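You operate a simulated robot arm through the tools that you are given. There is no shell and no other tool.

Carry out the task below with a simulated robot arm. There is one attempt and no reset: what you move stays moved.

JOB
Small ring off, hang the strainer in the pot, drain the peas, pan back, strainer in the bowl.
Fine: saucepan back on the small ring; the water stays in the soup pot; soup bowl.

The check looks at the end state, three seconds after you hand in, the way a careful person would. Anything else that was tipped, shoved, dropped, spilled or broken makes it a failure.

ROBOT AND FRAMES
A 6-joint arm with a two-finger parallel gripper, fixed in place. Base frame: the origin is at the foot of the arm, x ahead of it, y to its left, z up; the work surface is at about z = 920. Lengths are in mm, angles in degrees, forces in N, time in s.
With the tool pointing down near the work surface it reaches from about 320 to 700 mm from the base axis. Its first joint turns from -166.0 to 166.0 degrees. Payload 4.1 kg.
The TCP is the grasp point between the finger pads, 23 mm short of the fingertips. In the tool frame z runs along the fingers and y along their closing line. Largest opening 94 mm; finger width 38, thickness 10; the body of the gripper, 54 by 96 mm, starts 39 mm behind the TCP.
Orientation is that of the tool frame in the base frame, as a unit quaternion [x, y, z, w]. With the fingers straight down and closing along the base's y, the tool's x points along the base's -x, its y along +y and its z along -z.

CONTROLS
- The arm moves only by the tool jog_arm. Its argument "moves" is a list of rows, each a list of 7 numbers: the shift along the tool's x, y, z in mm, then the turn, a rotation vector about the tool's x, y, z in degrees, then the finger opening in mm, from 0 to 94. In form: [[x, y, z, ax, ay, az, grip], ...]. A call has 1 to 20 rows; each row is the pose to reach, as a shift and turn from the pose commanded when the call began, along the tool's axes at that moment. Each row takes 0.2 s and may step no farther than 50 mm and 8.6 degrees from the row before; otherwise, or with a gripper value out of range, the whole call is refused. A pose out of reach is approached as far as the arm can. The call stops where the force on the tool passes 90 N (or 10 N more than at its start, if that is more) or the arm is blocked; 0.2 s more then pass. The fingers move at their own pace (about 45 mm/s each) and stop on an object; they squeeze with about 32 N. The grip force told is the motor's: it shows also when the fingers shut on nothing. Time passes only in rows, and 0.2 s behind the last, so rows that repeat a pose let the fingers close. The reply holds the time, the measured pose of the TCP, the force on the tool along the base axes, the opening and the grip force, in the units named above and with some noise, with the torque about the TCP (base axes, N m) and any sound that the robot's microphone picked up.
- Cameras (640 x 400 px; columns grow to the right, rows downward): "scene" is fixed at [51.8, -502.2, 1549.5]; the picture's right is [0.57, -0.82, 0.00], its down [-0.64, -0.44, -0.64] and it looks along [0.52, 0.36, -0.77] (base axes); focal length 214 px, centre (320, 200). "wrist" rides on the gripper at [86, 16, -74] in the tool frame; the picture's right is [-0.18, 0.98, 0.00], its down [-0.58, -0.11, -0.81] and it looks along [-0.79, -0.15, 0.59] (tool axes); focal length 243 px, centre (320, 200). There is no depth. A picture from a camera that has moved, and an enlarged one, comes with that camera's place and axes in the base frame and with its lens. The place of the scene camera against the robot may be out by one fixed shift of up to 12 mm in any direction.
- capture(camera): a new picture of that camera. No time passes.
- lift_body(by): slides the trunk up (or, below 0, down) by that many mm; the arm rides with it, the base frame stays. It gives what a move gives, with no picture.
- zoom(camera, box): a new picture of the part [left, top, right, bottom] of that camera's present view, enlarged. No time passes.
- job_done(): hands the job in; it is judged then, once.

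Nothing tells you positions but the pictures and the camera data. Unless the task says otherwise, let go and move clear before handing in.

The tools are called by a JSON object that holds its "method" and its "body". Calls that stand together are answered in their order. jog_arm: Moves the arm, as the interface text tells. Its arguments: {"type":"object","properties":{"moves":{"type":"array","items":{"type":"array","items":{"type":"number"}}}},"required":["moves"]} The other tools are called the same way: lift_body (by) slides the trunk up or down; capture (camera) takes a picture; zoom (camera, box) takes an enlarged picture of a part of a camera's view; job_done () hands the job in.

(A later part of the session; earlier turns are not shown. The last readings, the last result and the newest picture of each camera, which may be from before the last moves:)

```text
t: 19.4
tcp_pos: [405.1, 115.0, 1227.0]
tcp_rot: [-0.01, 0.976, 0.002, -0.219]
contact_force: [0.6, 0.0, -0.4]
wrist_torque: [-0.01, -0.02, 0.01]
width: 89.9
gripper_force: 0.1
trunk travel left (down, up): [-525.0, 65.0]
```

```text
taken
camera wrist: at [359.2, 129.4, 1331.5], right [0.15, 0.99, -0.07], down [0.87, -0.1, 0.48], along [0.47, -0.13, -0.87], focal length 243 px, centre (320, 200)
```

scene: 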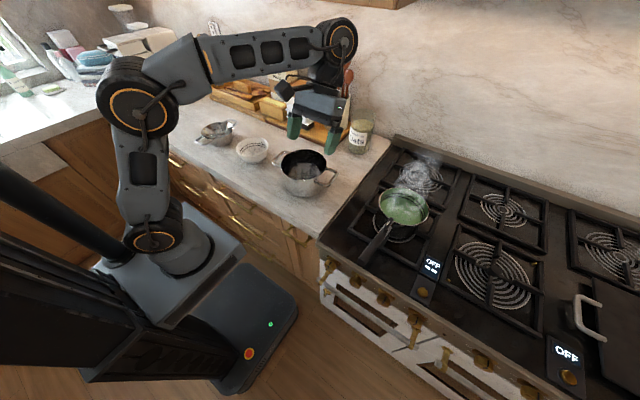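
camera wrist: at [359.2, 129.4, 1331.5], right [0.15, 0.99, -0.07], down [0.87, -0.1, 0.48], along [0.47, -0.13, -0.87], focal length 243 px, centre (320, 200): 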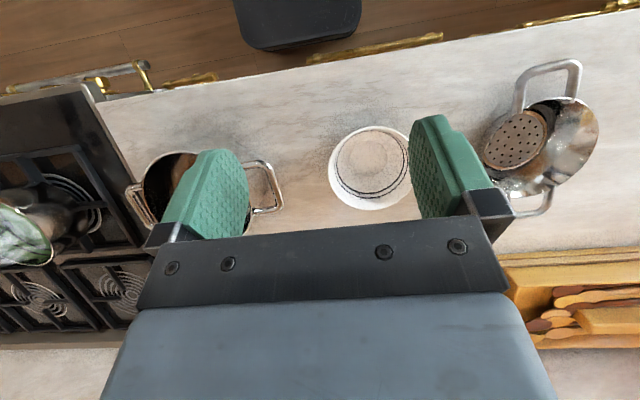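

{"method": "zoom", "body": {"camera": "wrist", "box": [460, 40, 640, 240]}}

{"method": "zoom", "body": {"camera": "wrist", "box": [300, 100, 430, 230]}}

{"method": "zoom", "body": {"camera": "wrist", "box": [110, 130, 300, 250]}}

```text
2.00 times, centred on (550, 140) of wrist
camera zoom: at [359.2, 129.4, 1331.5], right [0.15, 0.99, -0.07], down [0.87, -0.1, 0.48], along [0.47, -0.13, -0.87], focal length 485 px, centre (-140, 320)
```

zoom: 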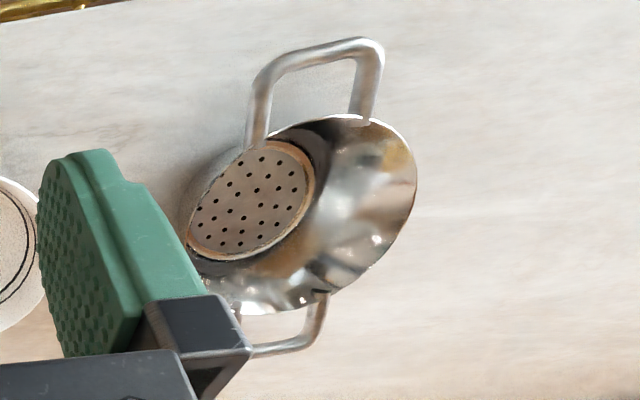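

```text
3.08 times, centred on (365, 165) of wrist
camera zoom: at [359.2, 129.4, 1331.5], right [0.15, 0.99, -0.07], down [0.87, -0.1, 0.48], along [0.47, -0.13, -0.87], focal length 746 px, centre (182, 308)
```

zoom: 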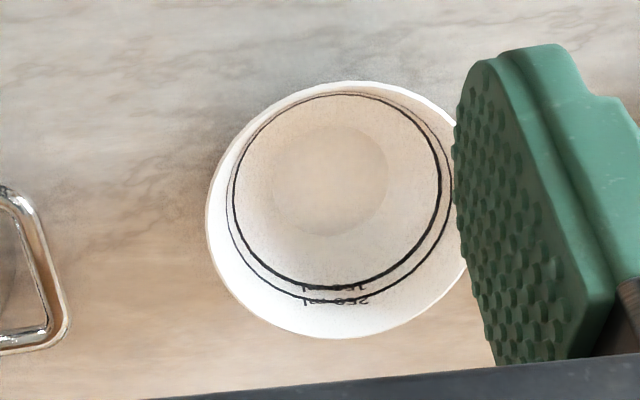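

```text
3.33 times, centred on (205, 190) of wrist
camera zoom: at [359.2, 129.4, 1331.5], right [0.15, 0.99, -0.07], down [0.87, -0.1, 0.48], along [0.47, -0.13, -0.87], focal length 809 px, centre (703, 233)
```

zoom: 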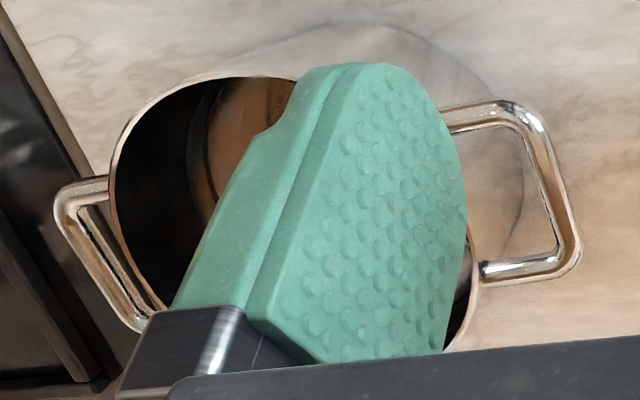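

{"method": "jog_arm", "body": {"moves": [[-5, 45, 2.3, 0, 0, 0, 90], [-10, 90, 4.6, 0, 0, 0, 90], [-15, 136, 7, 0, 0, 0, 90], [-20, 181, 9.2, 0, 0, 0, 90], [-25, 226, 11.5, 0, 0, 0, 90], [-29, 271, 13.8, 0, 0, 0, 90], [-34, 310, 16, 0, 0, 0, 90]]}}

{"method": "capture", "body": {"camera": "wrist"}}

```text
t: 21.0
tcp_pos: [406.6, 414.2, 1192.3]
tcp_rot: [-0.009, 0.976, 0.003, -0.218]
contact_force: [0.8, -0.3, -0.4]
wrist_torque: [-0.02, 0.0, 0.02]
width: 90.0
gripper_force: 0.0
out of reach, approached as far as the arm can: row 6, 7
trunk travel left (down, up): [-525.0, 65.0]
```

```text
taken
camera wrist: at [360.2, 427.7, 1296.1], right [0.15, 0.99, -0.07], down [0.87, -0.1, 0.48], along [0.47, -0.13, -0.87], focal length 243 px, centre (320, 200)
```

wrist: 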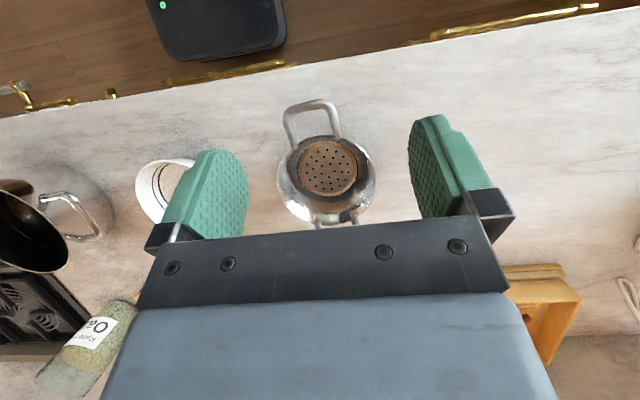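

{"method": "zoom", "body": {"camera": "wrist", "box": [250, 80, 410, 240]}}

```text
2.50 times, centred on (330, 160) of wrist
camera zoom: at [360.2, 427.7, 1296.1], right [0.15, 0.99, -0.07], down [0.87, -0.1, 0.48], along [0.47, -0.13, -0.87], focal length 606 px, centre (295, 300)
```

zoom: 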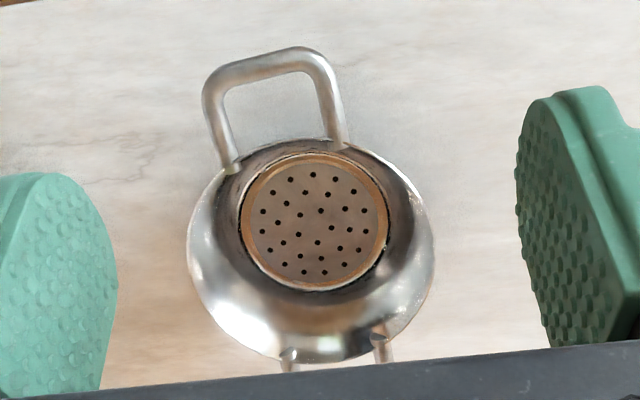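

The strainer rim centre is near (499, 394, 981) with its loop handles along x, and the bowl is near (505, 165). I'll take clean overhead looks at the pot next.

{"method": "jog_arm", "body": {"moves": [[2, -45, -3, 0, 0, 0, 90], [4, -90, -6, 0, 0, 0, 90], [6, -136, -9, 0, 0, 0, 90], [8, -181, -12, 0, 0, 0, 90], [10, -226, -15, 0, 0, 0, 90], [12, -271, -18, 0, 0, 0, 90], [14, -317, -21, 0, 0, 0, 90], [16, -362, -24, 0, 0, 0, 90], [18, -408, -26, 0, 0, 0, 90], [20, -453, -29, 0, 0, 0, 90], [22, -499, -31, 0, 0, 0, 90]]}}

{"method": "capture", "body": {"camera": "wrist"}}

{"method": "zoom", "body": {"camera": "wrist", "box": [220, 80, 440, 240]}}

```text
t: 23.4
tcp_pos: [403.8, -88.1, 1221.8]
tcp_rot: [-0.009, 0.976, 0.003, -0.219]
contact_force: [0.4, -1.0, 0.3]
wrist_torque: [0.0, -0.01, 0.0]
width: 90.0
gripper_force: 0.0
trunk travel left (down, up): [-525.0, 65.0]
```

```text
taken
camera wrist: at [359.5, -73.2, 1326.4], right [0.15, 0.99, -0.07], down [0.87, -0.1, 0.48], along [0.47, -0.13, -0.87], focal length 243 px, centre (320, 200)
```

wrist: 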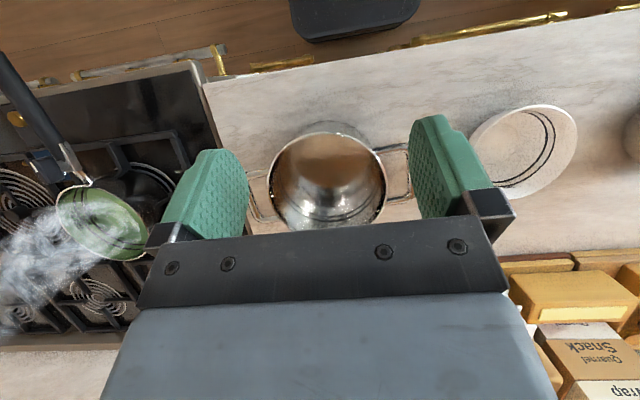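

```text
2.50 times, centred on (330, 160) of wrist
camera zoom: at [359.5, -73.2, 1326.4], right [0.15, 0.99, -0.07], down [0.87, -0.1, 0.48], along [0.47, -0.13, -0.87], focal length 606 px, centre (295, 300)
```

zoom: 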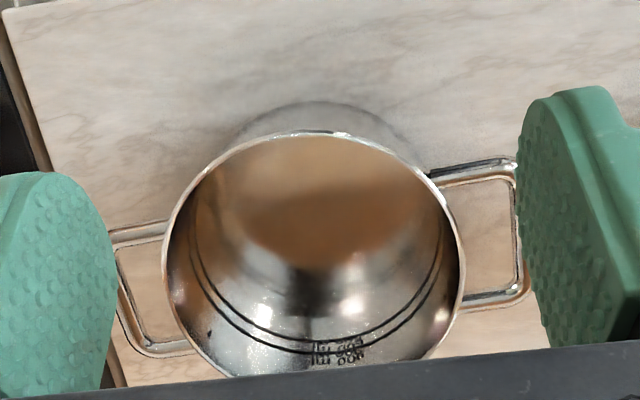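

{"method": "jog_arm", "body": {"moves": [[-5, -47, -2, 0, 0, 0, 90], [-10, -94, -4, 0, 0, 0, 90], [-16, -142, -6, 0, 0, 0, 90], [-21, -189, -8, 0, 0, 0, 90], [-26, -236, -10, 0, 0, 0, 90], [-31, -283, -12, 0, 0, 0, 90], [-37, -331, -14, 0, 0, 0, 90], [-42, -377, -16, 0, 0, 0, 90], [-42, -377, -16, 0, 0, 0, 90]]}}

{"method": "capture", "body": {"camera": "wrist"}}

{"method": "zoom", "body": {"camera": "wrist", "box": [220, 60, 440, 240]}}

```text
t: 25.4
tcp_pos: [414.9, -412.8, 1181.3]
tcp_rot: [-0.009, 0.976, 0.002, -0.218]
contact_force: [0.0, -0.2, 0.3]
wrist_torque: [0.01, 0.01, 0.02]
width: 90.1
gripper_force: 0.0
out of reach, approached as far as the arm can: row 6, 7, 8, 9
trunk travel left (down, up): [-525.0, 65.0]
```

```text
taken
camera wrist: at [368.8, -398.2, 1285.6], right [0.15, 0.99, -0.07], down [0.87, -0.1, 0.48], along [0.47, -0.13, -0.87], focal length 243 px, centre (320, 200)
```

wrist: 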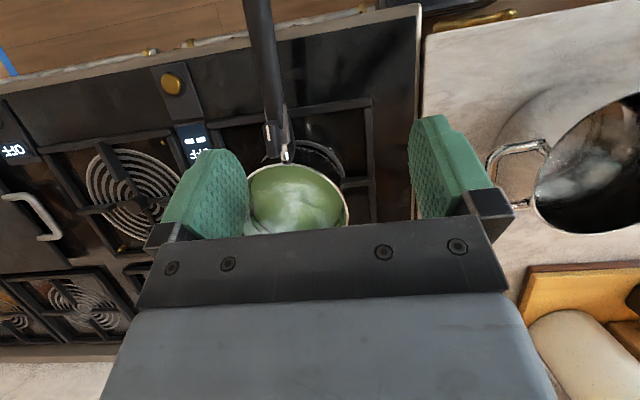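

```text
2.22 times, centred on (330, 150) of wrist
camera zoom: at [368.8, -398.2, 1285.6], right [0.15, 0.99, -0.07], down [0.87, -0.1, 0.48], along [0.47, -0.13, -0.87], focal length 539 px, centre (298, 311)
```

zoom: 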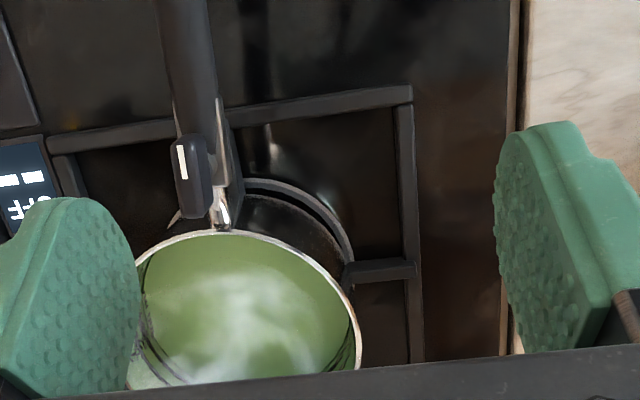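

The pan is on the small ring with its handle toward me. I'll get a level view along the handle from the front to measure its height and direction.

{"method": "jog_arm", "body": {"moves": [[39, -4.7, 18.3, 0, -7.6, 0, 90], [78, -9.4, 36.6, 0, -15.2, 0, 90], [117, -14.1, 54.9, 0, -22.8, 0, 90], [156, -18.8, 73.2, 0, -30.4, 0, 90], [195, -23.5, 91.5, 0, -38, 0, 90], [190.5, -35, 131, 0, -44, 0, 90], [186, -47, 170.5, 0, -50, 0, 90], [181.5, -58.5, 210, 0, -56, 0, 90], [177, -70.2, 249.4, 0, -61, 0, 90]]}}

{"method": "capture", "body": {"camera": "wrist"}}

{"method": "zoom", "body": {"camera": "wrist", "box": [220, 100, 420, 240]}}

```text
t: 27.4
tcp_pos: [147.9, -486.3, 1031.2]
tcp_rot: [-0.006, 0.952, 0.005, 0.307]
contact_force: [0.0, 0.0, -0.9]
wrist_torque: [-0.02, 0.01, 0.01]
width: 90.0
gripper_force: 0.0
trunk travel left (down, up): [-525.0, 65.0]
```

```text
taken
camera wrist: at [34.0, -472.2, 1040.3], right [0.13, 0.98, 0.12], down [0.0, -0.12, 0.99], along [0.99, -0.13, -0.02], focal length 243 px, centre (320, 200)
```

wrist: 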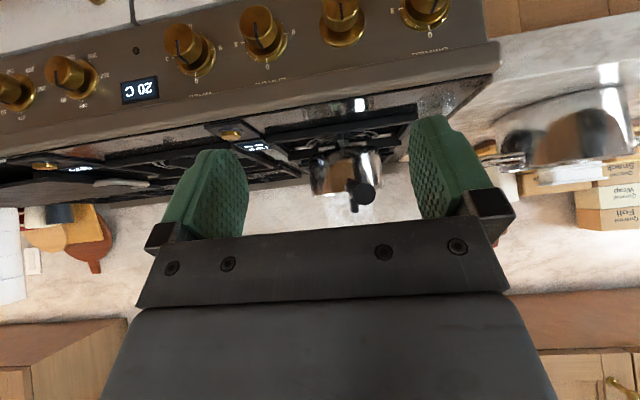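

```text
2.86 times, centred on (320, 170) of wrist
camera zoom: at [34.0, -472.2, 1040.3], right [0.13, 0.98, 0.12], down [0.0, -0.12, 0.99], along [0.99, -0.13, -0.02], focal length 693 px, centre (320, 286)
```

zoom: 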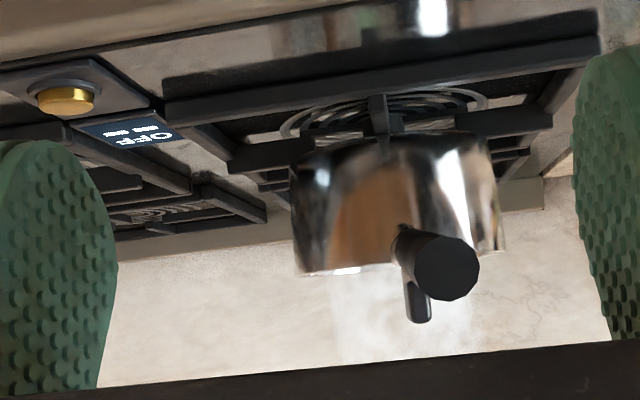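

The handle end is about (292, -460, 1034), the pan centre (520, -478) with its rim at z≈1020. I'll fetch the strainer first, travelling high and going back to tool-down.

{"method": "jog_arm", "body": {"moves": [[-28, 31.7, -9.5, 0, 4, 0, 90], [-56, 63, -19, 0, 8, 0, 90], [-85, 95, -28, 0, 12, 0, 90], [-113, 127, -38, 0, 16, 0, 90], [-141, 158, -47, 0, 20, 0, 90], [-169, 190, -57, 0, 24, 0, 90], [-197, 222, -66, 0, 28, 0, 90], [-226, 253, -76, 0, 32, 0, 90], [-254, 285, -85, 0, 35.8, 0, 90]]}}

```text
t: 29.4
tcp_pos: [302.3, -199.7, 1253.5]
tcp_rot: [-0.008, 1.0, 0.003, -0.001]
contact_force: [0.7, -1.2, -0.1]
wrist_torque: [0.01, -0.03, -0.02]
width: 89.9
gripper_force: 0.0
trunk travel left (down, up): [-525.0, 65.0]
```

{"method": "jog_arm", "body": {"moves": [[-8.2, 44.6, 10.5, 0, 0, -0.4, 92], [-16.5, 89.3, 21, 0, 0, -0.8, 92], [-24.8, 134, 31.6, 0, 0, -1.2, 92], [-33, 178.6, 42, 0, 0, -1.6, 92], [-41.3, 223.2, 52.6, 0, 0, -2, 92], [-49.5, 267.8, 63, 0, 0, -2.4, 92], [-57.8, 312.5, 73.6, 0, 0, -2.8, 92], [-66, 357, 84, 0, 0, -3.2, 92], [-74.3, 401.8, 94.7, 0, 0, -3.7, 92], [-82.5, 446.4, 105, 0, 0, -4.1, 92], [-90.8, 491, 115.7, 0, 0, -4.5, 92], [-99, 535.7, 126, 0, 0, -4.9, 92], [-107.3, 580.3, 136.8, 0, 0, -5.3, 92], [-107.3, 580.3, 136.8, 0, 0, -5.3, 92]]}}

{"method": "capture", "body": {"camera": "wrist"}}

```text
t: 32.4
tcp_pos: [398.7, 384.5, 1118.7]
tcp_rot: [-0.055, 0.998, 0.005, 0.0]
contact_force: [0.1, 0.9, -0.1]
wrist_torque: [0.0, -0.03, -0.02]
width: 92.0
gripper_force: 0.1
trunk travel left (down, up): [-525.0, 65.0]
```

```text
taken
camera wrist: at [311.5, 390.6, 1193.1], right [0.08, 1.0, 0.01], down [0.59, -0.05, 0.81], along [0.8, -0.06, -0.59], focal length 243 px, centre (320, 200)
```

wrist: 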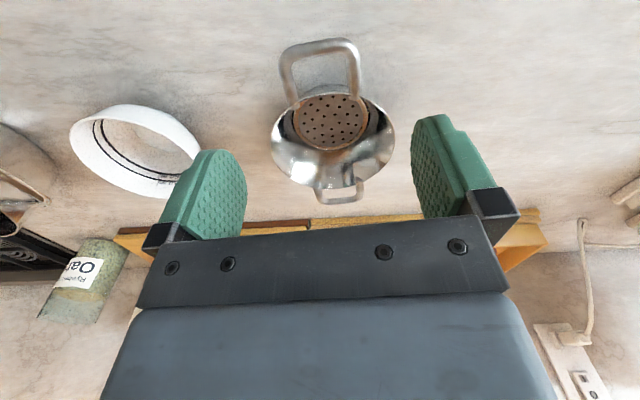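

{"method": "zoom", "body": {"camera": "wrist", "box": [240, 20, 420, 220]}}

```text
2.00 times, centred on (330, 120) of wrist
camera zoom: at [311.5, 390.6, 1193.1], right [0.08, 1.0, 0.01], down [0.59, -0.05, 0.81], along [0.8, -0.06, -0.59], focal length 485 px, centre (300, 360)
```

zoom: 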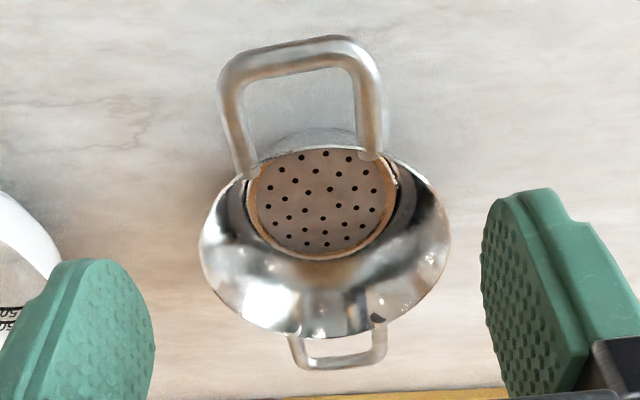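

The near handle's outer bar is at about (399, 385, 977) and the strainer centre about (500, 394). I'll descend with the fingers outside the handle's two side bars and close.

{"method": "jog_arm", "body": {"moves": [[-1, -0.3, 45, 0, 0, 0, 92], [-2.5, -0.6, 90, 0, 0, 0, 92], [-3.8, -1, 115, 0, 0, 0, 92], [-3.8, -1, 136, 0, 0, 0, 92], [-3.8, -1, 136, 0, 0, 0, 92]]}}

{"method": "capture", "body": {"camera": "wrist"}}

{"method": "zoom", "body": {"camera": "scene", "box": [160, 80, 300, 200]}}

```text
t: 33.6
tcp_pos: [402.0, 384.7, 984.1]
tcp_rot: [-0.055, 0.998, 0.004, 0.0]
contact_force: [-0.2, 0.1, 0.1]
wrist_torque: [0.01, 0.0, 0.02]
width: 92.2
gripper_force: 0.0
trunk travel left (down, up): [-525.0, 65.0]
```

```text
taken
camera wrist: at [315.4, 390.7, 1058.4], right [0.08, 1.0, 0.01], down [0.59, -0.05, 0.81], along [0.8, -0.06, -0.59], focal length 243 px, centre (320, 200)
```

wrist: 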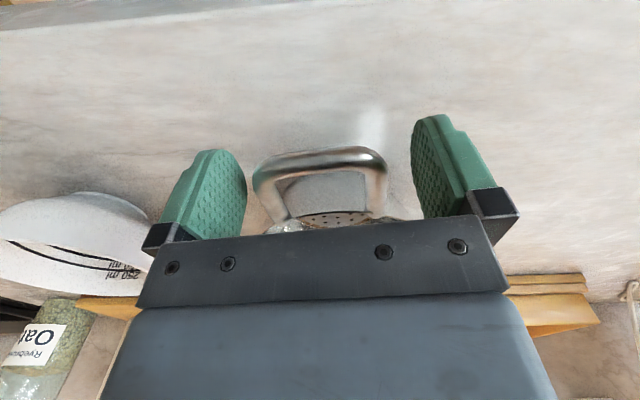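

```text
3.33 times, centred on (230, 140) of scene
camera zoom: at [51.8, -502.2, 1549.5], right [0.57, -0.82, 0.0], down [-0.64, -0.44, -0.64], along [0.52, 0.36, -0.77], focal length 715 px, centre (620, 400)
```

zoom: 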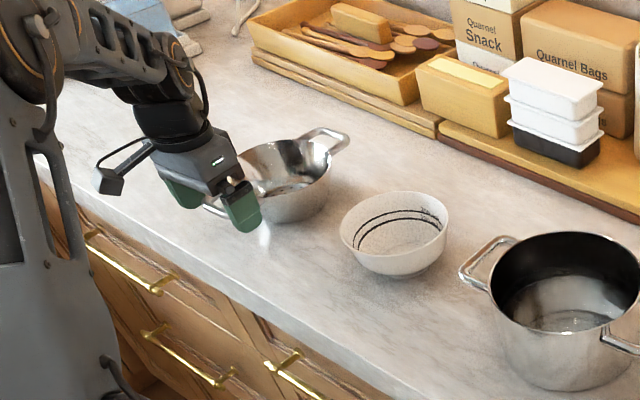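

{"method": "jog_arm", "body": {"moves": [[0, -3, 0, 0, 0, 0, 84], [0, -3, 0, 0, 0, 0, 70], [0, -3, 0, 0, 0, 0, 60], [0, -3, 0, 0, 0, 0, 60], [0, -3, 0, 0, 0, 0, 60]]}}

{"method": "capture", "body": {"camera": "wrist"}}

```text
t: 34.8
tcp_pos: [401.9, 381.8, 984.8]
tcp_rot: [-0.055, 0.998, 0.005, 0.0]
contact_force: [-0.2, 0.6, 0.5]
wrist_torque: [0.06, -0.02, 0.0]
width: 71.1
gripper_force: 33.1
trunk travel left (down, up): [-525.0, 65.0]
```

```text
taken
camera wrist: at [315.4, 387.2, 1058.1], right [0.08, 1.0, 0.01], down [0.59, -0.05, 0.81], along [0.8, -0.06, -0.59], focal length 243 px, centre (320, 200)
```

wrist: 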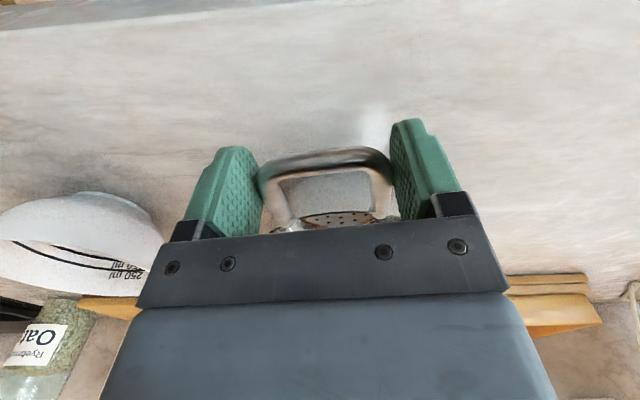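

The handle is gripped at 71 mm. I'll do a small test lift to see whether it droops.

{"method": "jog_arm", "body": {"moves": [[0, 0, -8, 0, 0, 0, 60], [0, 0, -16, 0, 0, 0, 60], [0, 0, -25, 0, 0, 0, 60], [0, 0, -25, 0, 0, 0, 60]]}}

{"method": "capture", "body": {"camera": "wrist"}}

{"method": "zoom", "body": {"camera": "scene", "box": [160, 80, 300, 200]}}

```text
t: 35.8
tcp_pos: [403.3, 381.3, 1007.9]
tcp_rot: [-0.055, 0.999, 0.004, 0.0]
contact_force: [-0.5, -0.2, -1.5]
wrist_torque: [-0.03, 0.16, 0.03]
width: 71.3
gripper_force: 31.7
trunk travel left (down, up): [-525.0, 65.0]
```

```text
taken
camera wrist: at [316.3, 387.6, 1082.6], right [0.08, 1.0, 0.01], down [0.59, -0.05, 0.8], along [0.8, -0.06, -0.59], focal length 243 px, centre (320, 200)
```

wrist: 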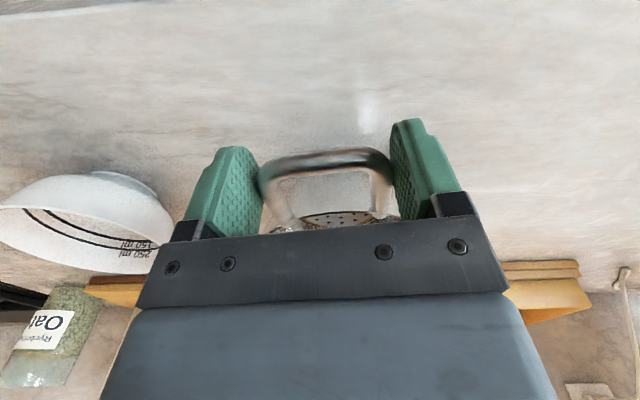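

```text
3.33 times, centred on (230, 140) of scene
camera zoom: at [51.8, -502.2, 1549.5], right [0.57, -0.82, 0.0], down [-0.64, -0.44, -0.64], along [0.52, 0.36, -0.77], focal length 715 px, centre (620, 400)
```

zoom: 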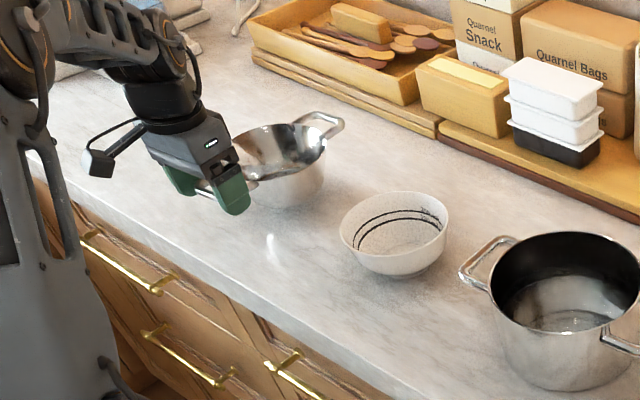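

It holds level (about 0.16 kg, no droop). I'll raise it and carry it over to the pot, straightening the handle to point along x.

{"method": "jog_arm", "body": {"moves": [[0, 0, -45, 0, 0, 0, 60], [0, 0, -90, 0, 0, 0, 60], [0, 0, -141, 0, 0, 0, 60], [5.2, -43.8, -141.5, 0, 0, 0.6, 60], [10.3, -87.5, -142, 0, 0, 1.2, 60], [15.5, -131.3, -142.5, 0, 0, 1.8, 60], [20.6, -175, -143, 0, 0, 2.4, 60], [25.8, -218.8, -143.6, 0, 0, 3, 60], [30.9, -262.5, -144, 0, 0, 3.5, 60], [36, -306.3, -144.6, 0, 0, 4, 60], [41.2, -350, -145, 0, 0, 4.6, 60], [46.4, -393.8, -145.6, 0, 0, 5.2, 60], [51.5, -437.5, -146, 0, 0, 5.8, 60], [56.7, -481.3, -146.7, 0, 0, 6.3, 60], [56.7, -481.3, -146.7, 0, 0, 6.3, 60]]}}

{"method": "capture", "body": {"camera": "wrist"}}

{"method": "zoom", "body": {"camera": "scene", "box": [200, 80, 400, 220]}}

```text
refused: row 3 steps farther than a row can; nothing moved
```

```text
taken
camera wrist: at [316.3, 387.6, 1082.6], right [0.08, 1.0, 0.01], down [0.59, -0.05, 0.8], along [0.8, -0.06, -0.59], focal length 243 px, centre (320, 200)
```

wrist: 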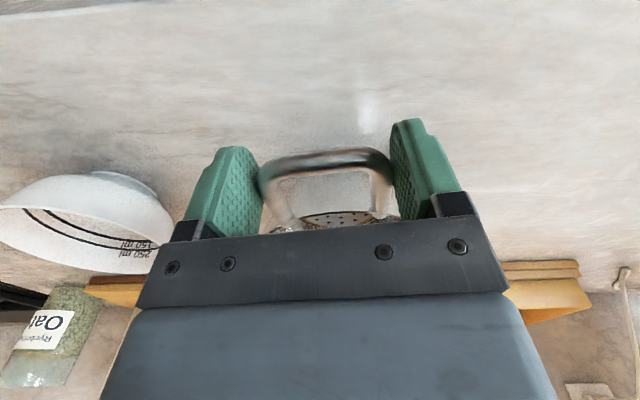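

```text
2.86 times, centred on (300, 150) of scene
camera zoom: at [51.8, -502.2, 1549.5], right [0.57, -0.82, 0.0], down [-0.64, -0.44, -0.64], along [0.52, 0.36, -0.77], focal length 613 px, centre (377, 343)
```

zoom: 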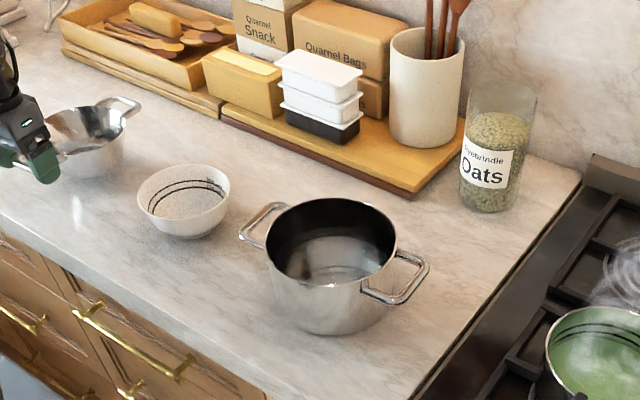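

The call was refused because one lift row was 51 mm, so nothing moved and the strainer is still held level. I'll resend it with the steps split finer.

{"method": "jog_arm", "body": {"moves": [[0, 0, -36, 0, 0, 0, 60], [0, 0, -71, 0, 0, 0, 60], [0, 0, -106, 0, 0, 0, 60], [0, 0, -141, 0, 0, 0, 60], [5.2, -43.8, -141.5, 0, 0, 0.6, 60], [10.3, -87.5, -142, 0, 0, 1.2, 60], [15.5, -131.3, -142.5, 0, 0, 1.8, 60], [20.6, -175, -143, 0, 0, 2.4, 60], [25.8, -218.8, -143.6, 0, 0, 3, 60], [30.9, -262.5, -144, 0, 0, 3.5, 60], [36, -306.3, -144.6, 0, 0, 4, 60], [41.2, -350, -145, 0, 0, 4.6, 60], [46.4, -393.8, -145.6, 0, 0, 5.2, 60], [51.5, -437.5, -146, 0, 0, 5.8, 60], [56.7, -481.3, -146.7, 0, 0, 6.3, 60], [56.7, -481.3, -146.7, 0, 0, 6.3, 60]]}}

{"method": "capture", "body": {"camera": "wrist"}}

{"method": "zoom", "body": {"camera": "scene", "box": [200, 80, 400, 220]}}

```text
t: 39.2
tcp_pos: [398.1, -104.6, 1149.5]
tcp_rot: [0.0, 1.0, 0.005, -0.002]
contact_force: [0.3, 0.3, -2.8]
wrist_torque: [0.03, 0.17, 0.02]
width: 71.3
gripper_force: 31.4
trunk travel left (down, up): [-525.0, 65.0]
```

```text
taken
camera wrist: at [312.7, -89.2, 1223.4], right [0.18, 0.98, 0.01], down [0.58, -0.12, 0.8], along [0.79, -0.14, -0.59], focal length 243 px, centre (320, 200)
```

wrist: 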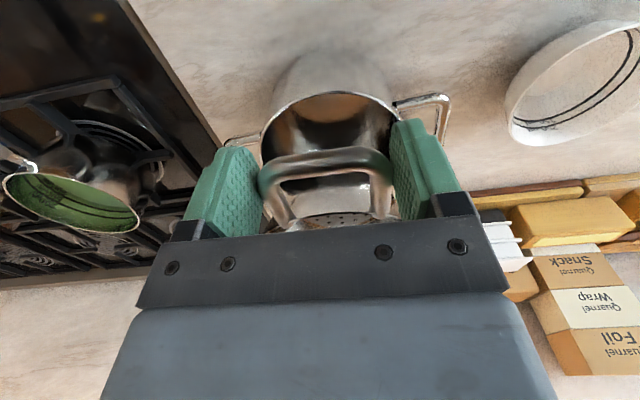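

```text
2.86 times, centred on (300, 150) of scene
camera zoom: at [51.8, -502.2, 1549.5], right [0.57, -0.82, 0.0], down [-0.64, -0.44, -0.64], along [0.52, 0.36, -0.77], focal length 613 px, centre (377, 343)
```

zoom: 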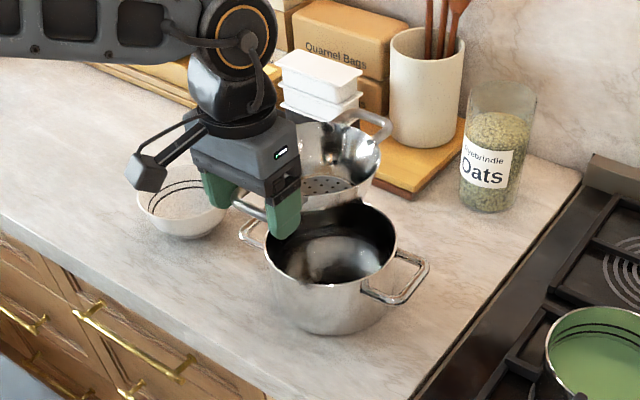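

{"method": "zoom", "body": {"camera": "wrist", "box": [210, 40, 470, 230]}}

```text
2.11 times, centred on (340, 135) of wrist
camera zoom: at [312.7, -89.2, 1223.4], right [0.18, 0.98, 0.01], down [0.58, -0.12, 0.8], along [0.79, -0.14, -0.59], focal length 511 px, centre (278, 337)
```

zoom: 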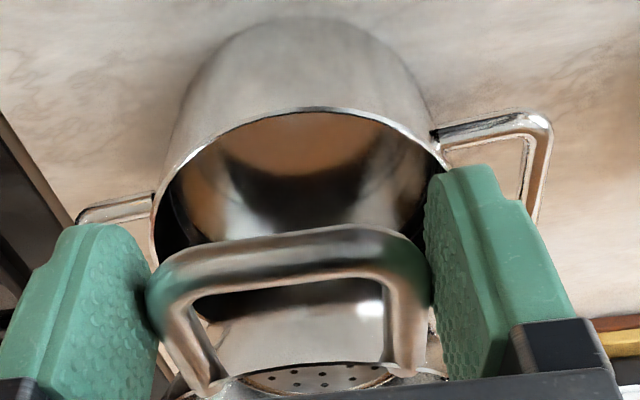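

The perspective-corrected pot centre is about (513, -106) with rim radius ≈86 at z≈1017, and the strainer centre is 102 mm ahead of the TCP. I'll shift to x≈409.5 and lower carefully.

{"method": "jog_arm", "body": {"moves": [[-6, -1, 30, 0, 0, 0, 60], [-11.8, -2.3, 60, 0, 0, 0, 60], [-11.8, -2.3, 85, 0, 0, 0, 60], [-11.8, -2.3, 85, 0, 0, 0, 60]]}}

{"method": "capture", "body": {"camera": "wrist"}}

{"method": "zoom", "body": {"camera": "scene", "box": [220, 100, 380, 220]}}

```text
t: 40.2
tcp_pos: [409.1, -106.3, 1065.5]
tcp_rot: [0.0, 1.0, 0.004, -0.001]
contact_force: [-0.8, -0.5, -2.3]
wrist_torque: [0.0, 0.19, -0.02]
width: 70.9
gripper_force: 31.3
trunk travel left (down, up): [-525.0, 65.0]
```

```text
taken
camera wrist: at [323.3, -90.1, 1139.0], right [0.18, 0.98, 0.01], down [0.58, -0.12, 0.8], along [0.79, -0.14, -0.59], focal length 243 px, centre (320, 200)
```

wrist: 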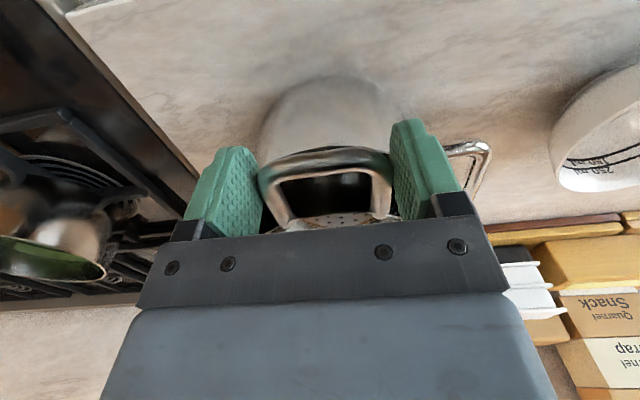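

```text
3.33 times, centred on (300, 160) of scene
camera zoom: at [51.8, -502.2, 1549.5], right [0.57, -0.82, 0.0], down [-0.64, -0.44, -0.64], along [0.52, 0.36, -0.77], focal length 715 px, centre (387, 333)
```

zoom: 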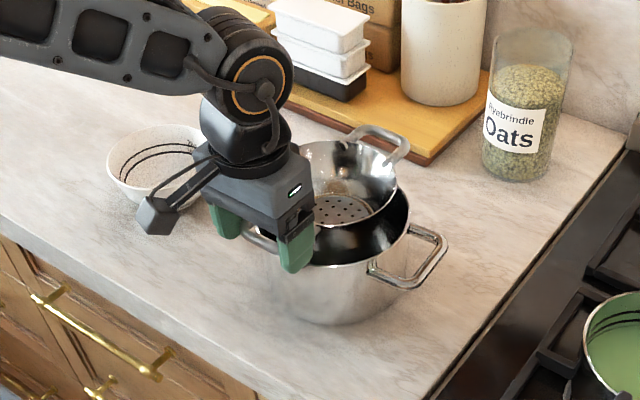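

{"method": "jog_arm", "body": {"moves": [[0, 0, 15, 0, 0, 0, 60], [0, 0, 27, 0, 0, 0, 60], [0, 0, 33, 0, 0, 0, 60], [0, 0, 33, 0, 0, 0, 60]]}}

{"method": "zoom", "body": {"camera": "scene", "box": [240, 110, 360, 220]}}

{"method": "zoom", "body": {"camera": "wrist", "box": [180, 60, 500, 240]}}

```text
t: 41.2
tcp_pos: [410.1, -106.8, 1033.9]
tcp_rot: [0.0, 1.0, 0.004, 0.002]
contact_force: [2.6, 1.0, 19.4]
wrist_torque: [0.33, -0.33, -0.08]
width: 71.2
gripper_force: 32.6
trunk travel left (down, up): [-525.0, 65.0]
```

```text
3.64 times, centred on (300, 165) of scene
camera zoom: at [51.8, -502.2, 1549.5], right [0.57, -0.82, 0.0], down [-0.64, -0.44, -0.64], along [0.52, 0.36, -0.77], focal length 780 px, centre (393, 327)
```

zoom: 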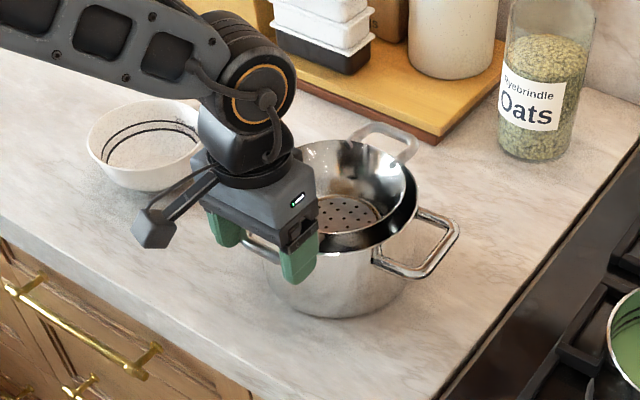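

```text
2.00 times, centred on (340, 150) of wrist
camera zoom: at [324.4, -91.0, 1108.5], right [0.18, 0.98, 0.01], down [0.58, -0.12, 0.81], along [0.79, -0.14, -0.59], focal length 485 px, centre (280, 300)
```

zoom: 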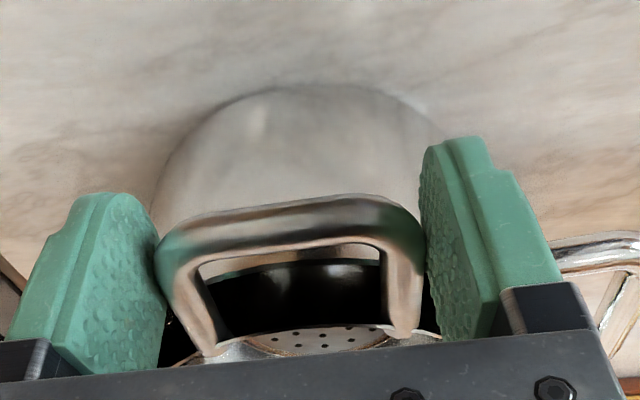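

Contact: the handle is resting on the rim. I'll ease off slightly and open the fingers.

{"method": "jog_arm", "body": {"moves": [[0, 0, -1.5, 0, 0, 0, 60], [0, 0, -1.5, 0, 0, 0, 74], [0, 0, -1.5, 0, 0, 0, 90], [0, 0, -1.5, 0, 0, 0, 92], [0, 0, -1.5, 0, 0, 0, 92]]}}

{"method": "zoom", "body": {"camera": "scene", "box": [240, 110, 360, 220]}}

{"method": "zoom", "body": {"camera": "wrist", "box": [180, 60, 500, 240]}}

```text
t: 42.4
tcp_pos: [408.7, -107.6, 1033.1]
tcp_rot: [-0.001, 1.0, 0.006, -0.001]
contact_force: [-0.2, 0.7, -0.7]
wrist_torque: [-0.02, -0.02, -0.02]
width: 91.9
gripper_force: 0.1
trunk travel left (down, up): [-525.0, 65.0]
```

```text
3.64 times, centred on (300, 165) of scene
camera zoom: at [51.8, -502.2, 1549.5], right [0.57, -0.82, 0.0], down [-0.64, -0.44, -0.64], along [0.52, 0.36, -0.77], focal length 780 px, centre (393, 327)
```

zoom: 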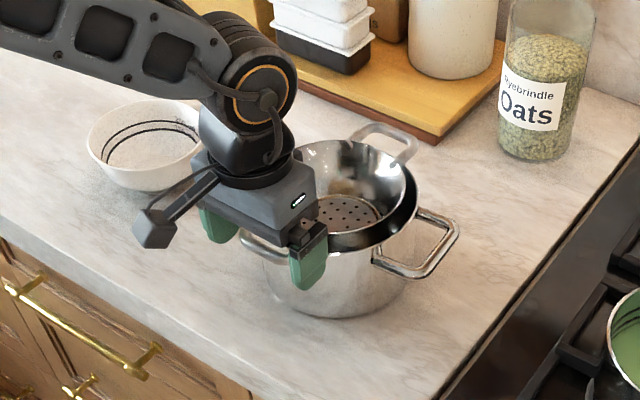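

```text
2.00 times, centred on (340, 150) of wrist
camera zoom: at [324.5, -91.2, 1108.3], right [0.18, 0.98, 0.01], down [0.58, -0.12, 0.8], along [0.79, -0.14, -0.59], focal length 485 px, centre (280, 300)
```

zoom: 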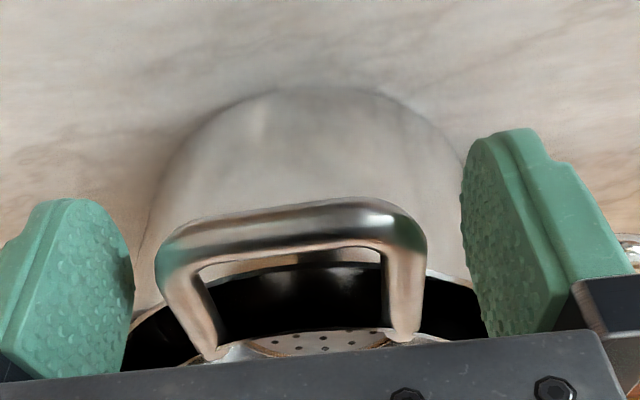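

The strainer is hanging on the rim. I'll rise straight up and check it from above.

{"method": "jog_arm", "body": {"moves": [[0, 0, -40, 0, 0, 0, 92], [0, 0, -80, 0, 0, 0, 92], [0, 0, -120, 0, 0, 0, 92], [0, 0, -165, 0, 0, 0, 92], [0, 0, -205, 0, 0, 0, 92]]}}

{"method": "capture", "body": {"camera": "wrist"}}

{"method": "zoom", "body": {"camera": "scene", "box": [240, 110, 360, 220]}}

```text
t: 43.6
tcp_pos: [409.6, -106.8, 1238.6]
tcp_rot: [0.0, 1.0, 0.005, -0.001]
contact_force: [-0.2, 0.2, 0.6]
wrist_torque: [0.02, 0.02, -0.02]
width: 91.9
gripper_force: 0.1
trunk travel left (down, up): [-525.0, 65.0]
```

```text
taken
camera wrist: at [324.4, -91.5, 1312.4], right [0.18, 0.98, 0.01], down [0.58, -0.12, 0.8], along [0.79, -0.14, -0.59], focal length 243 px, centre (320, 200)
```

wrist: 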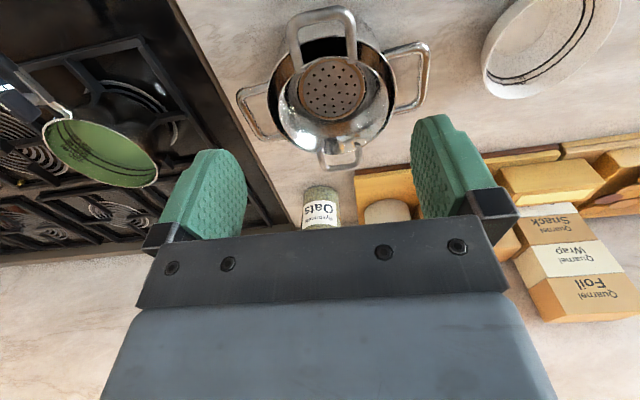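

```text
3.64 times, centred on (300, 165) of scene
camera zoom: at [51.8, -502.2, 1549.5], right [0.57, -0.82, 0.0], down [-0.64, -0.44, -0.64], along [0.52, 0.36, -0.77], focal length 780 px, centre (393, 327)
```

zoom: 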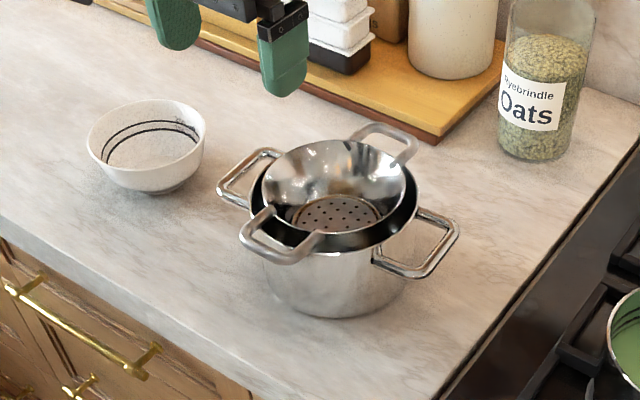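

The strainer hangs squarely in the pot. I'll zoom in from here to refine the pan, pot and bowl positions.

{"method": "zoom", "body": {"camera": "wrist", "box": [0, 20, 200, 220]}}

{"method": "zoom", "body": {"camera": "wrist", "box": [220, 0, 460, 180]}}

{"method": "zoom", "body": {"camera": "scene", "box": [355, 160, 455, 270]}}

```text
2.00 times, centred on (100, 120) of wrist
camera zoom: at [324.4, -91.5, 1312.4], right [0.18, 0.98, 0.01], down [0.58, -0.12, 0.8], along [0.79, -0.14, -0.59], focal length 485 px, centre (760, 360)
```

zoom: 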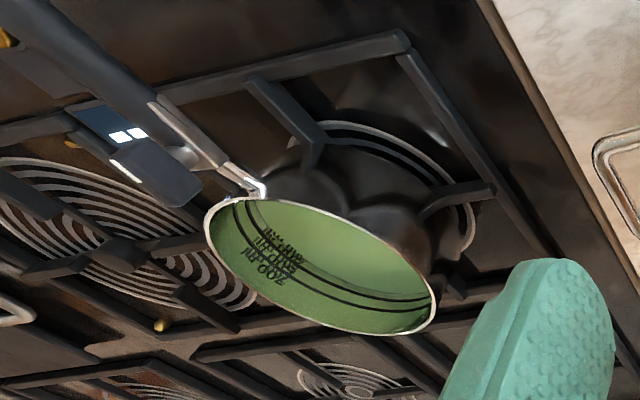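

```text
2.22 times, centred on (340, 90) of wrist
camera zoom: at [324.4, -91.5, 1312.4], right [0.18, 0.98, 0.01], down [0.58, -0.12, 0.8], along [0.79, -0.14, -0.59], focal length 539 px, centre (276, 444)
```

zoom: 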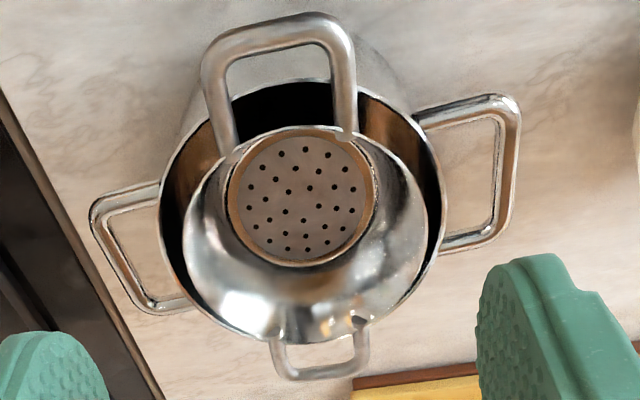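

```text
3.64 times, centred on (405, 215) of scene
camera zoom: at [51.8, -502.2, 1549.5], right [0.57, -0.82, 0.0], down [-0.64, -0.44, -0.64], along [0.52, 0.36, -0.77], focal length 780 px, centre (11, 146)
```

zoom: 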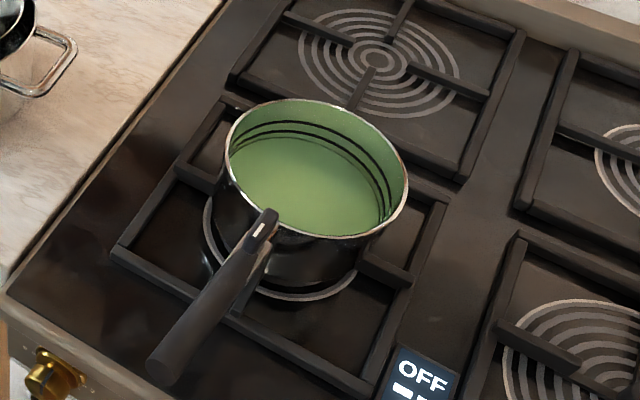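

The strainer hangs well, so now the pan. To avoid droop I'll take the round handle from the left side, behind its thumb tab, fingers pointing at the stove and tilted 30° down; I'm moving to a pose above it first.

{"method": "jog_arm", "body": {"moves": [[3, -34, 4.8, 7.44, 1.31, -0.06, 70], [6, -68, 9.6, 14.9, 2.62, -0.12, 70], [9.2, -102, 14.5, 22.3, 3.94, -0.17, 70], [12.3, -136.5, 19.3, 29.75, 5.25, -0.23, 70], [15.4, -170.6, 24, 37.2, 6.56, -0.29, 70], [18.5, -204.8, 29, 44.6, 7.87, -0.35, 70], [21.5, -239, 33.8, 52, 9.2, -0.4, 70], [24.6, -273, 38.6, 59.5, 10.5, -0.46, 70], [24.6, -273, 38.6, 59.5, 10.5, -0.46, 70]]}}

{"method": "capture", "body": {"camera": "wrist"}}

{"method": "capture", "body": {"camera": "scene"}}

```text
t: 45.6
tcp_pos: [385.9, -382.6, 1199.0]
tcp_rot: [-0.004, 0.866, -0.492, -0.088]
contact_force: [1.1, -0.7, -1.3]
wrist_torque: [-0.01, 0.0, -0.01]
width: 70.0
gripper_force: 0.2
trunk travel left (down, up): [-525.0, 65.0]
```

```text
taken
camera wrist: at [311.0, -303.3, 1235.2], right [0.09, 0.49, -0.87], down [0.7, 0.59, 0.4], along [0.71, -0.64, -0.29], focal length 243 px, centre (320, 200)
```

wrist: 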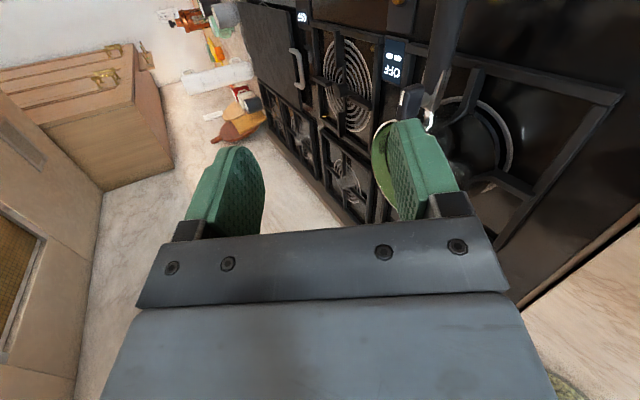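

```text
taken
```

scene: 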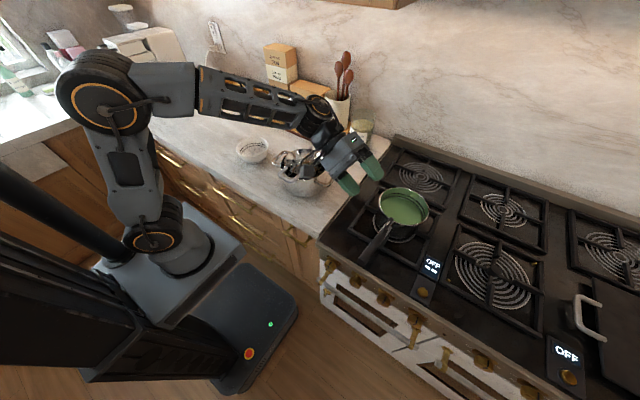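

{"method": "jog_arm", "body": {"moves": [[-6.7, 27.6, 25.4, 0, 0, 0, 70], [-13.4, 55, 50.8, 0, 0, 0, 70], [-20, 82.7, 76.3, 0, 0, 0, 70], [-26.8, 110.3, 101.7, 0, 0, 0, 70], [-26.8, 110.3, 101.7, 0, 0, 0, 70]]}}

{"method": "capture", "body": {"camera": "wrist"}}

{"method": "zoom", "body": {"camera": "scene", "box": [300, 130, 460, 290]}}

```text
t: 46.8
tcp_pos: [387.5, -412.9, 1049.7]
tcp_rot: [-0.004, 0.866, -0.492, -0.088]
contact_force: [-0.6, 0.0, -0.6]
wrist_torque: [-0.01, 0.01, 0.01]
width: 69.8
gripper_force: 0.0
trunk travel left (down, up): [-525.0, 65.0]
```

```text
taken
camera wrist: at [312.9, -334.7, 1086.4], right [0.09, 0.49, -0.87], down [0.7, 0.59, 0.41], along [0.71, -0.64, -0.29], focal length 243 px, centre (320, 200)
```

wrist: 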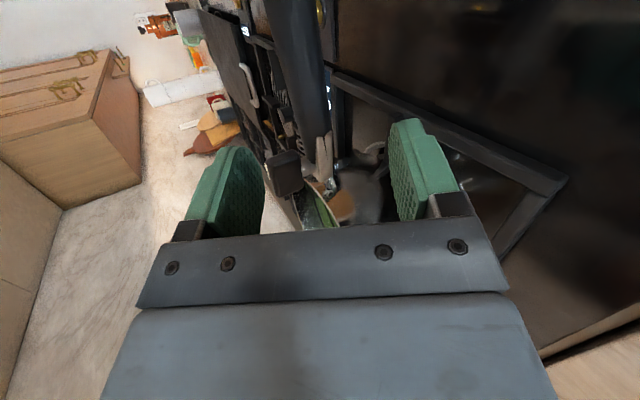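

```text
2.50 times, centred on (380, 210) of scene
camera zoom: at [51.8, -502.2, 1549.5], right [0.57, -0.82, 0.0], down [-0.64, -0.44, -0.64], along [0.52, 0.36, -0.77], focal length 536 px, centre (170, 175)
```

zoom: 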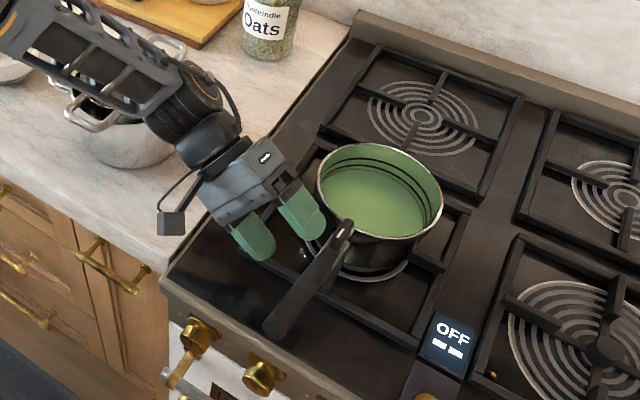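

{"method": "zoom", "body": {"camera": "wrist", "box": [170, 0, 470, 240]}}

```text
1.67 times, centred on (320, 120) of wrist
camera zoom: at [312.9, -334.7, 1086.4], right [0.09, 0.49, -0.87], down [0.7, 0.59, 0.41], along [0.71, -0.64, -0.29], focal length 404 px, centre (320, 333)
```

zoom: 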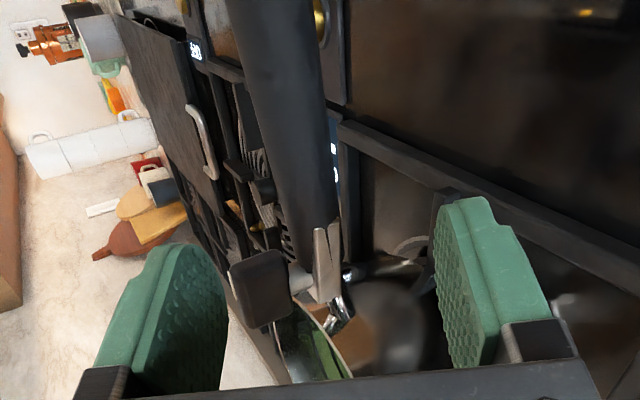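

I can see the handle and the thumb tab: handle axis near (375, -466, 1026), tab starting at x≈400. I'll trim the tilt by 3° to match the handle slope and slide the fingers around the handle just behind the tab.

{"method": "jog_arm", "body": {"moves": [[4.4, -6, 10, 0, -0.76, 1.3, 70], [4.4, -6, 25, 0, -1.52, 2.59, 70], [4.4, -6, 42, 0, -1.52, 2.59, 70], [4.4, -6, 56, 0, -1.52, 2.59, 70], [4.4, -6, 56, 0, -1.52, 2.59, 70]]}}

{"method": "capture", "body": {"camera": "wrist"}}

{"method": "zoom", "body": {"camera": "scene", "box": [320, 170, 440, 280]}}

```text
t: 48.0
tcp_pos: [374.5, -466.0, 1028.7]
tcp_rot: [0.009, 0.867, -0.494, -0.065]
contact_force: [0.1, 0.4, 0.5]
wrist_torque: [-0.03, 0.0, 0.01]
width: 69.9
gripper_force: 0.1
trunk travel left (down, up): [-525.0, 65.0]
```

```text
taken
camera wrist: at [298.3, -386.1, 1059.8], right [0.13, 0.49, -0.86], down [0.68, 0.59, 0.44], along [0.72, -0.64, -0.25], focal length 243 px, centre (320, 200)
```

wrist: 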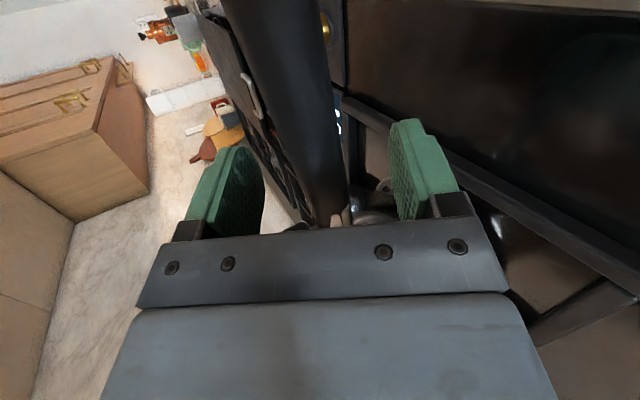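

```text
3.64 times, centred on (380, 225) of scene
camera zoom: at [51.8, -502.2, 1549.5], right [0.57, -0.82, 0.0], down [-0.64, -0.44, -0.64], along [0.52, 0.36, -0.77], focal length 780 px, centre (102, 109)
```

zoom: 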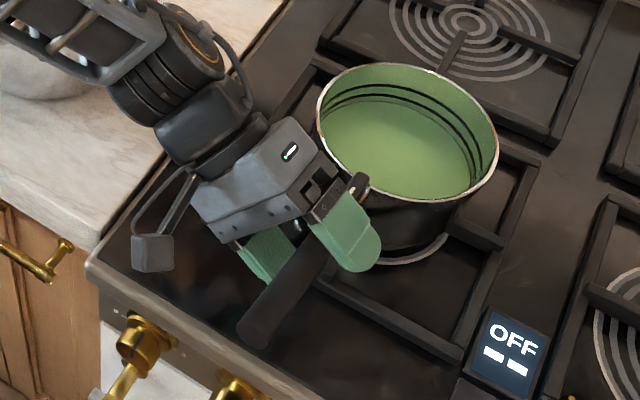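

The handle lies centred and parallel between the pads. Closing now.

{"method": "jog_arm", "body": {"moves": [[0, 0, 0, 0, 0, 0, 52], [0, 0, 0, 0, 0, 0, 34], [0, 0, 0, 0, 0, 0, 16], [0, 0, 0, 0, 0, 0, 10], [0, 0, 0, 0, 0, 0, 10]]}}

{"method": "capture", "body": {"camera": "wrist"}}

{"method": "zoom", "body": {"camera": "scene", "box": [320, 170, 440, 280]}}

```text
t: 49.2
tcp_pos: [376.5, -464.5, 1026.3]
tcp_rot: [0.007, 0.867, -0.493, -0.066]
contact_force: [0.1, -0.5, 0.0]
wrist_torque: [0.12, 1.12, 0.0]
width: 27.7
gripper_force: 32.0
trunk travel left (down, up): [-525.0, 65.0]
```

```text
taken
camera wrist: at [298.6, -386.1, 1058.6], right [0.13, 0.49, -0.86], down [0.68, 0.59, 0.44], along [0.72, -0.64, -0.26], focal length 243 px, centre (320, 200)
```

wrist: 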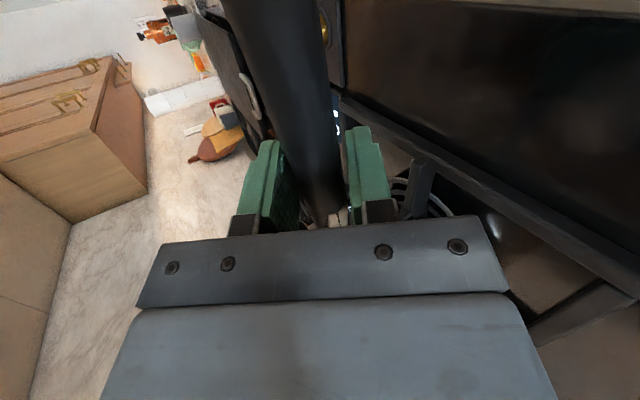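

```text
3.64 times, centred on (380, 225) of scene
camera zoom: at [51.8, -502.2, 1549.5], right [0.57, -0.82, 0.0], down [-0.64, -0.44, -0.64], along [0.52, 0.36, -0.77], focal length 780 px, centre (102, 109)
```

zoom: 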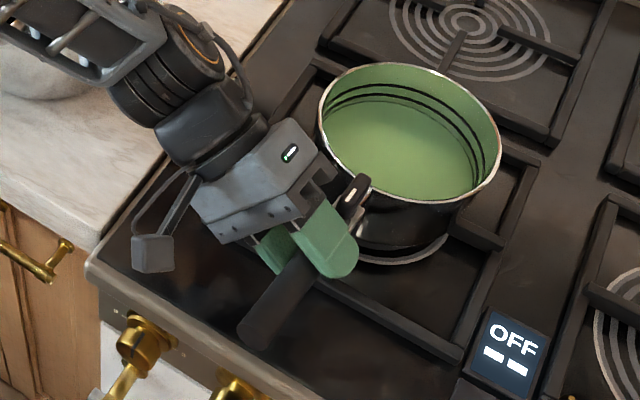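

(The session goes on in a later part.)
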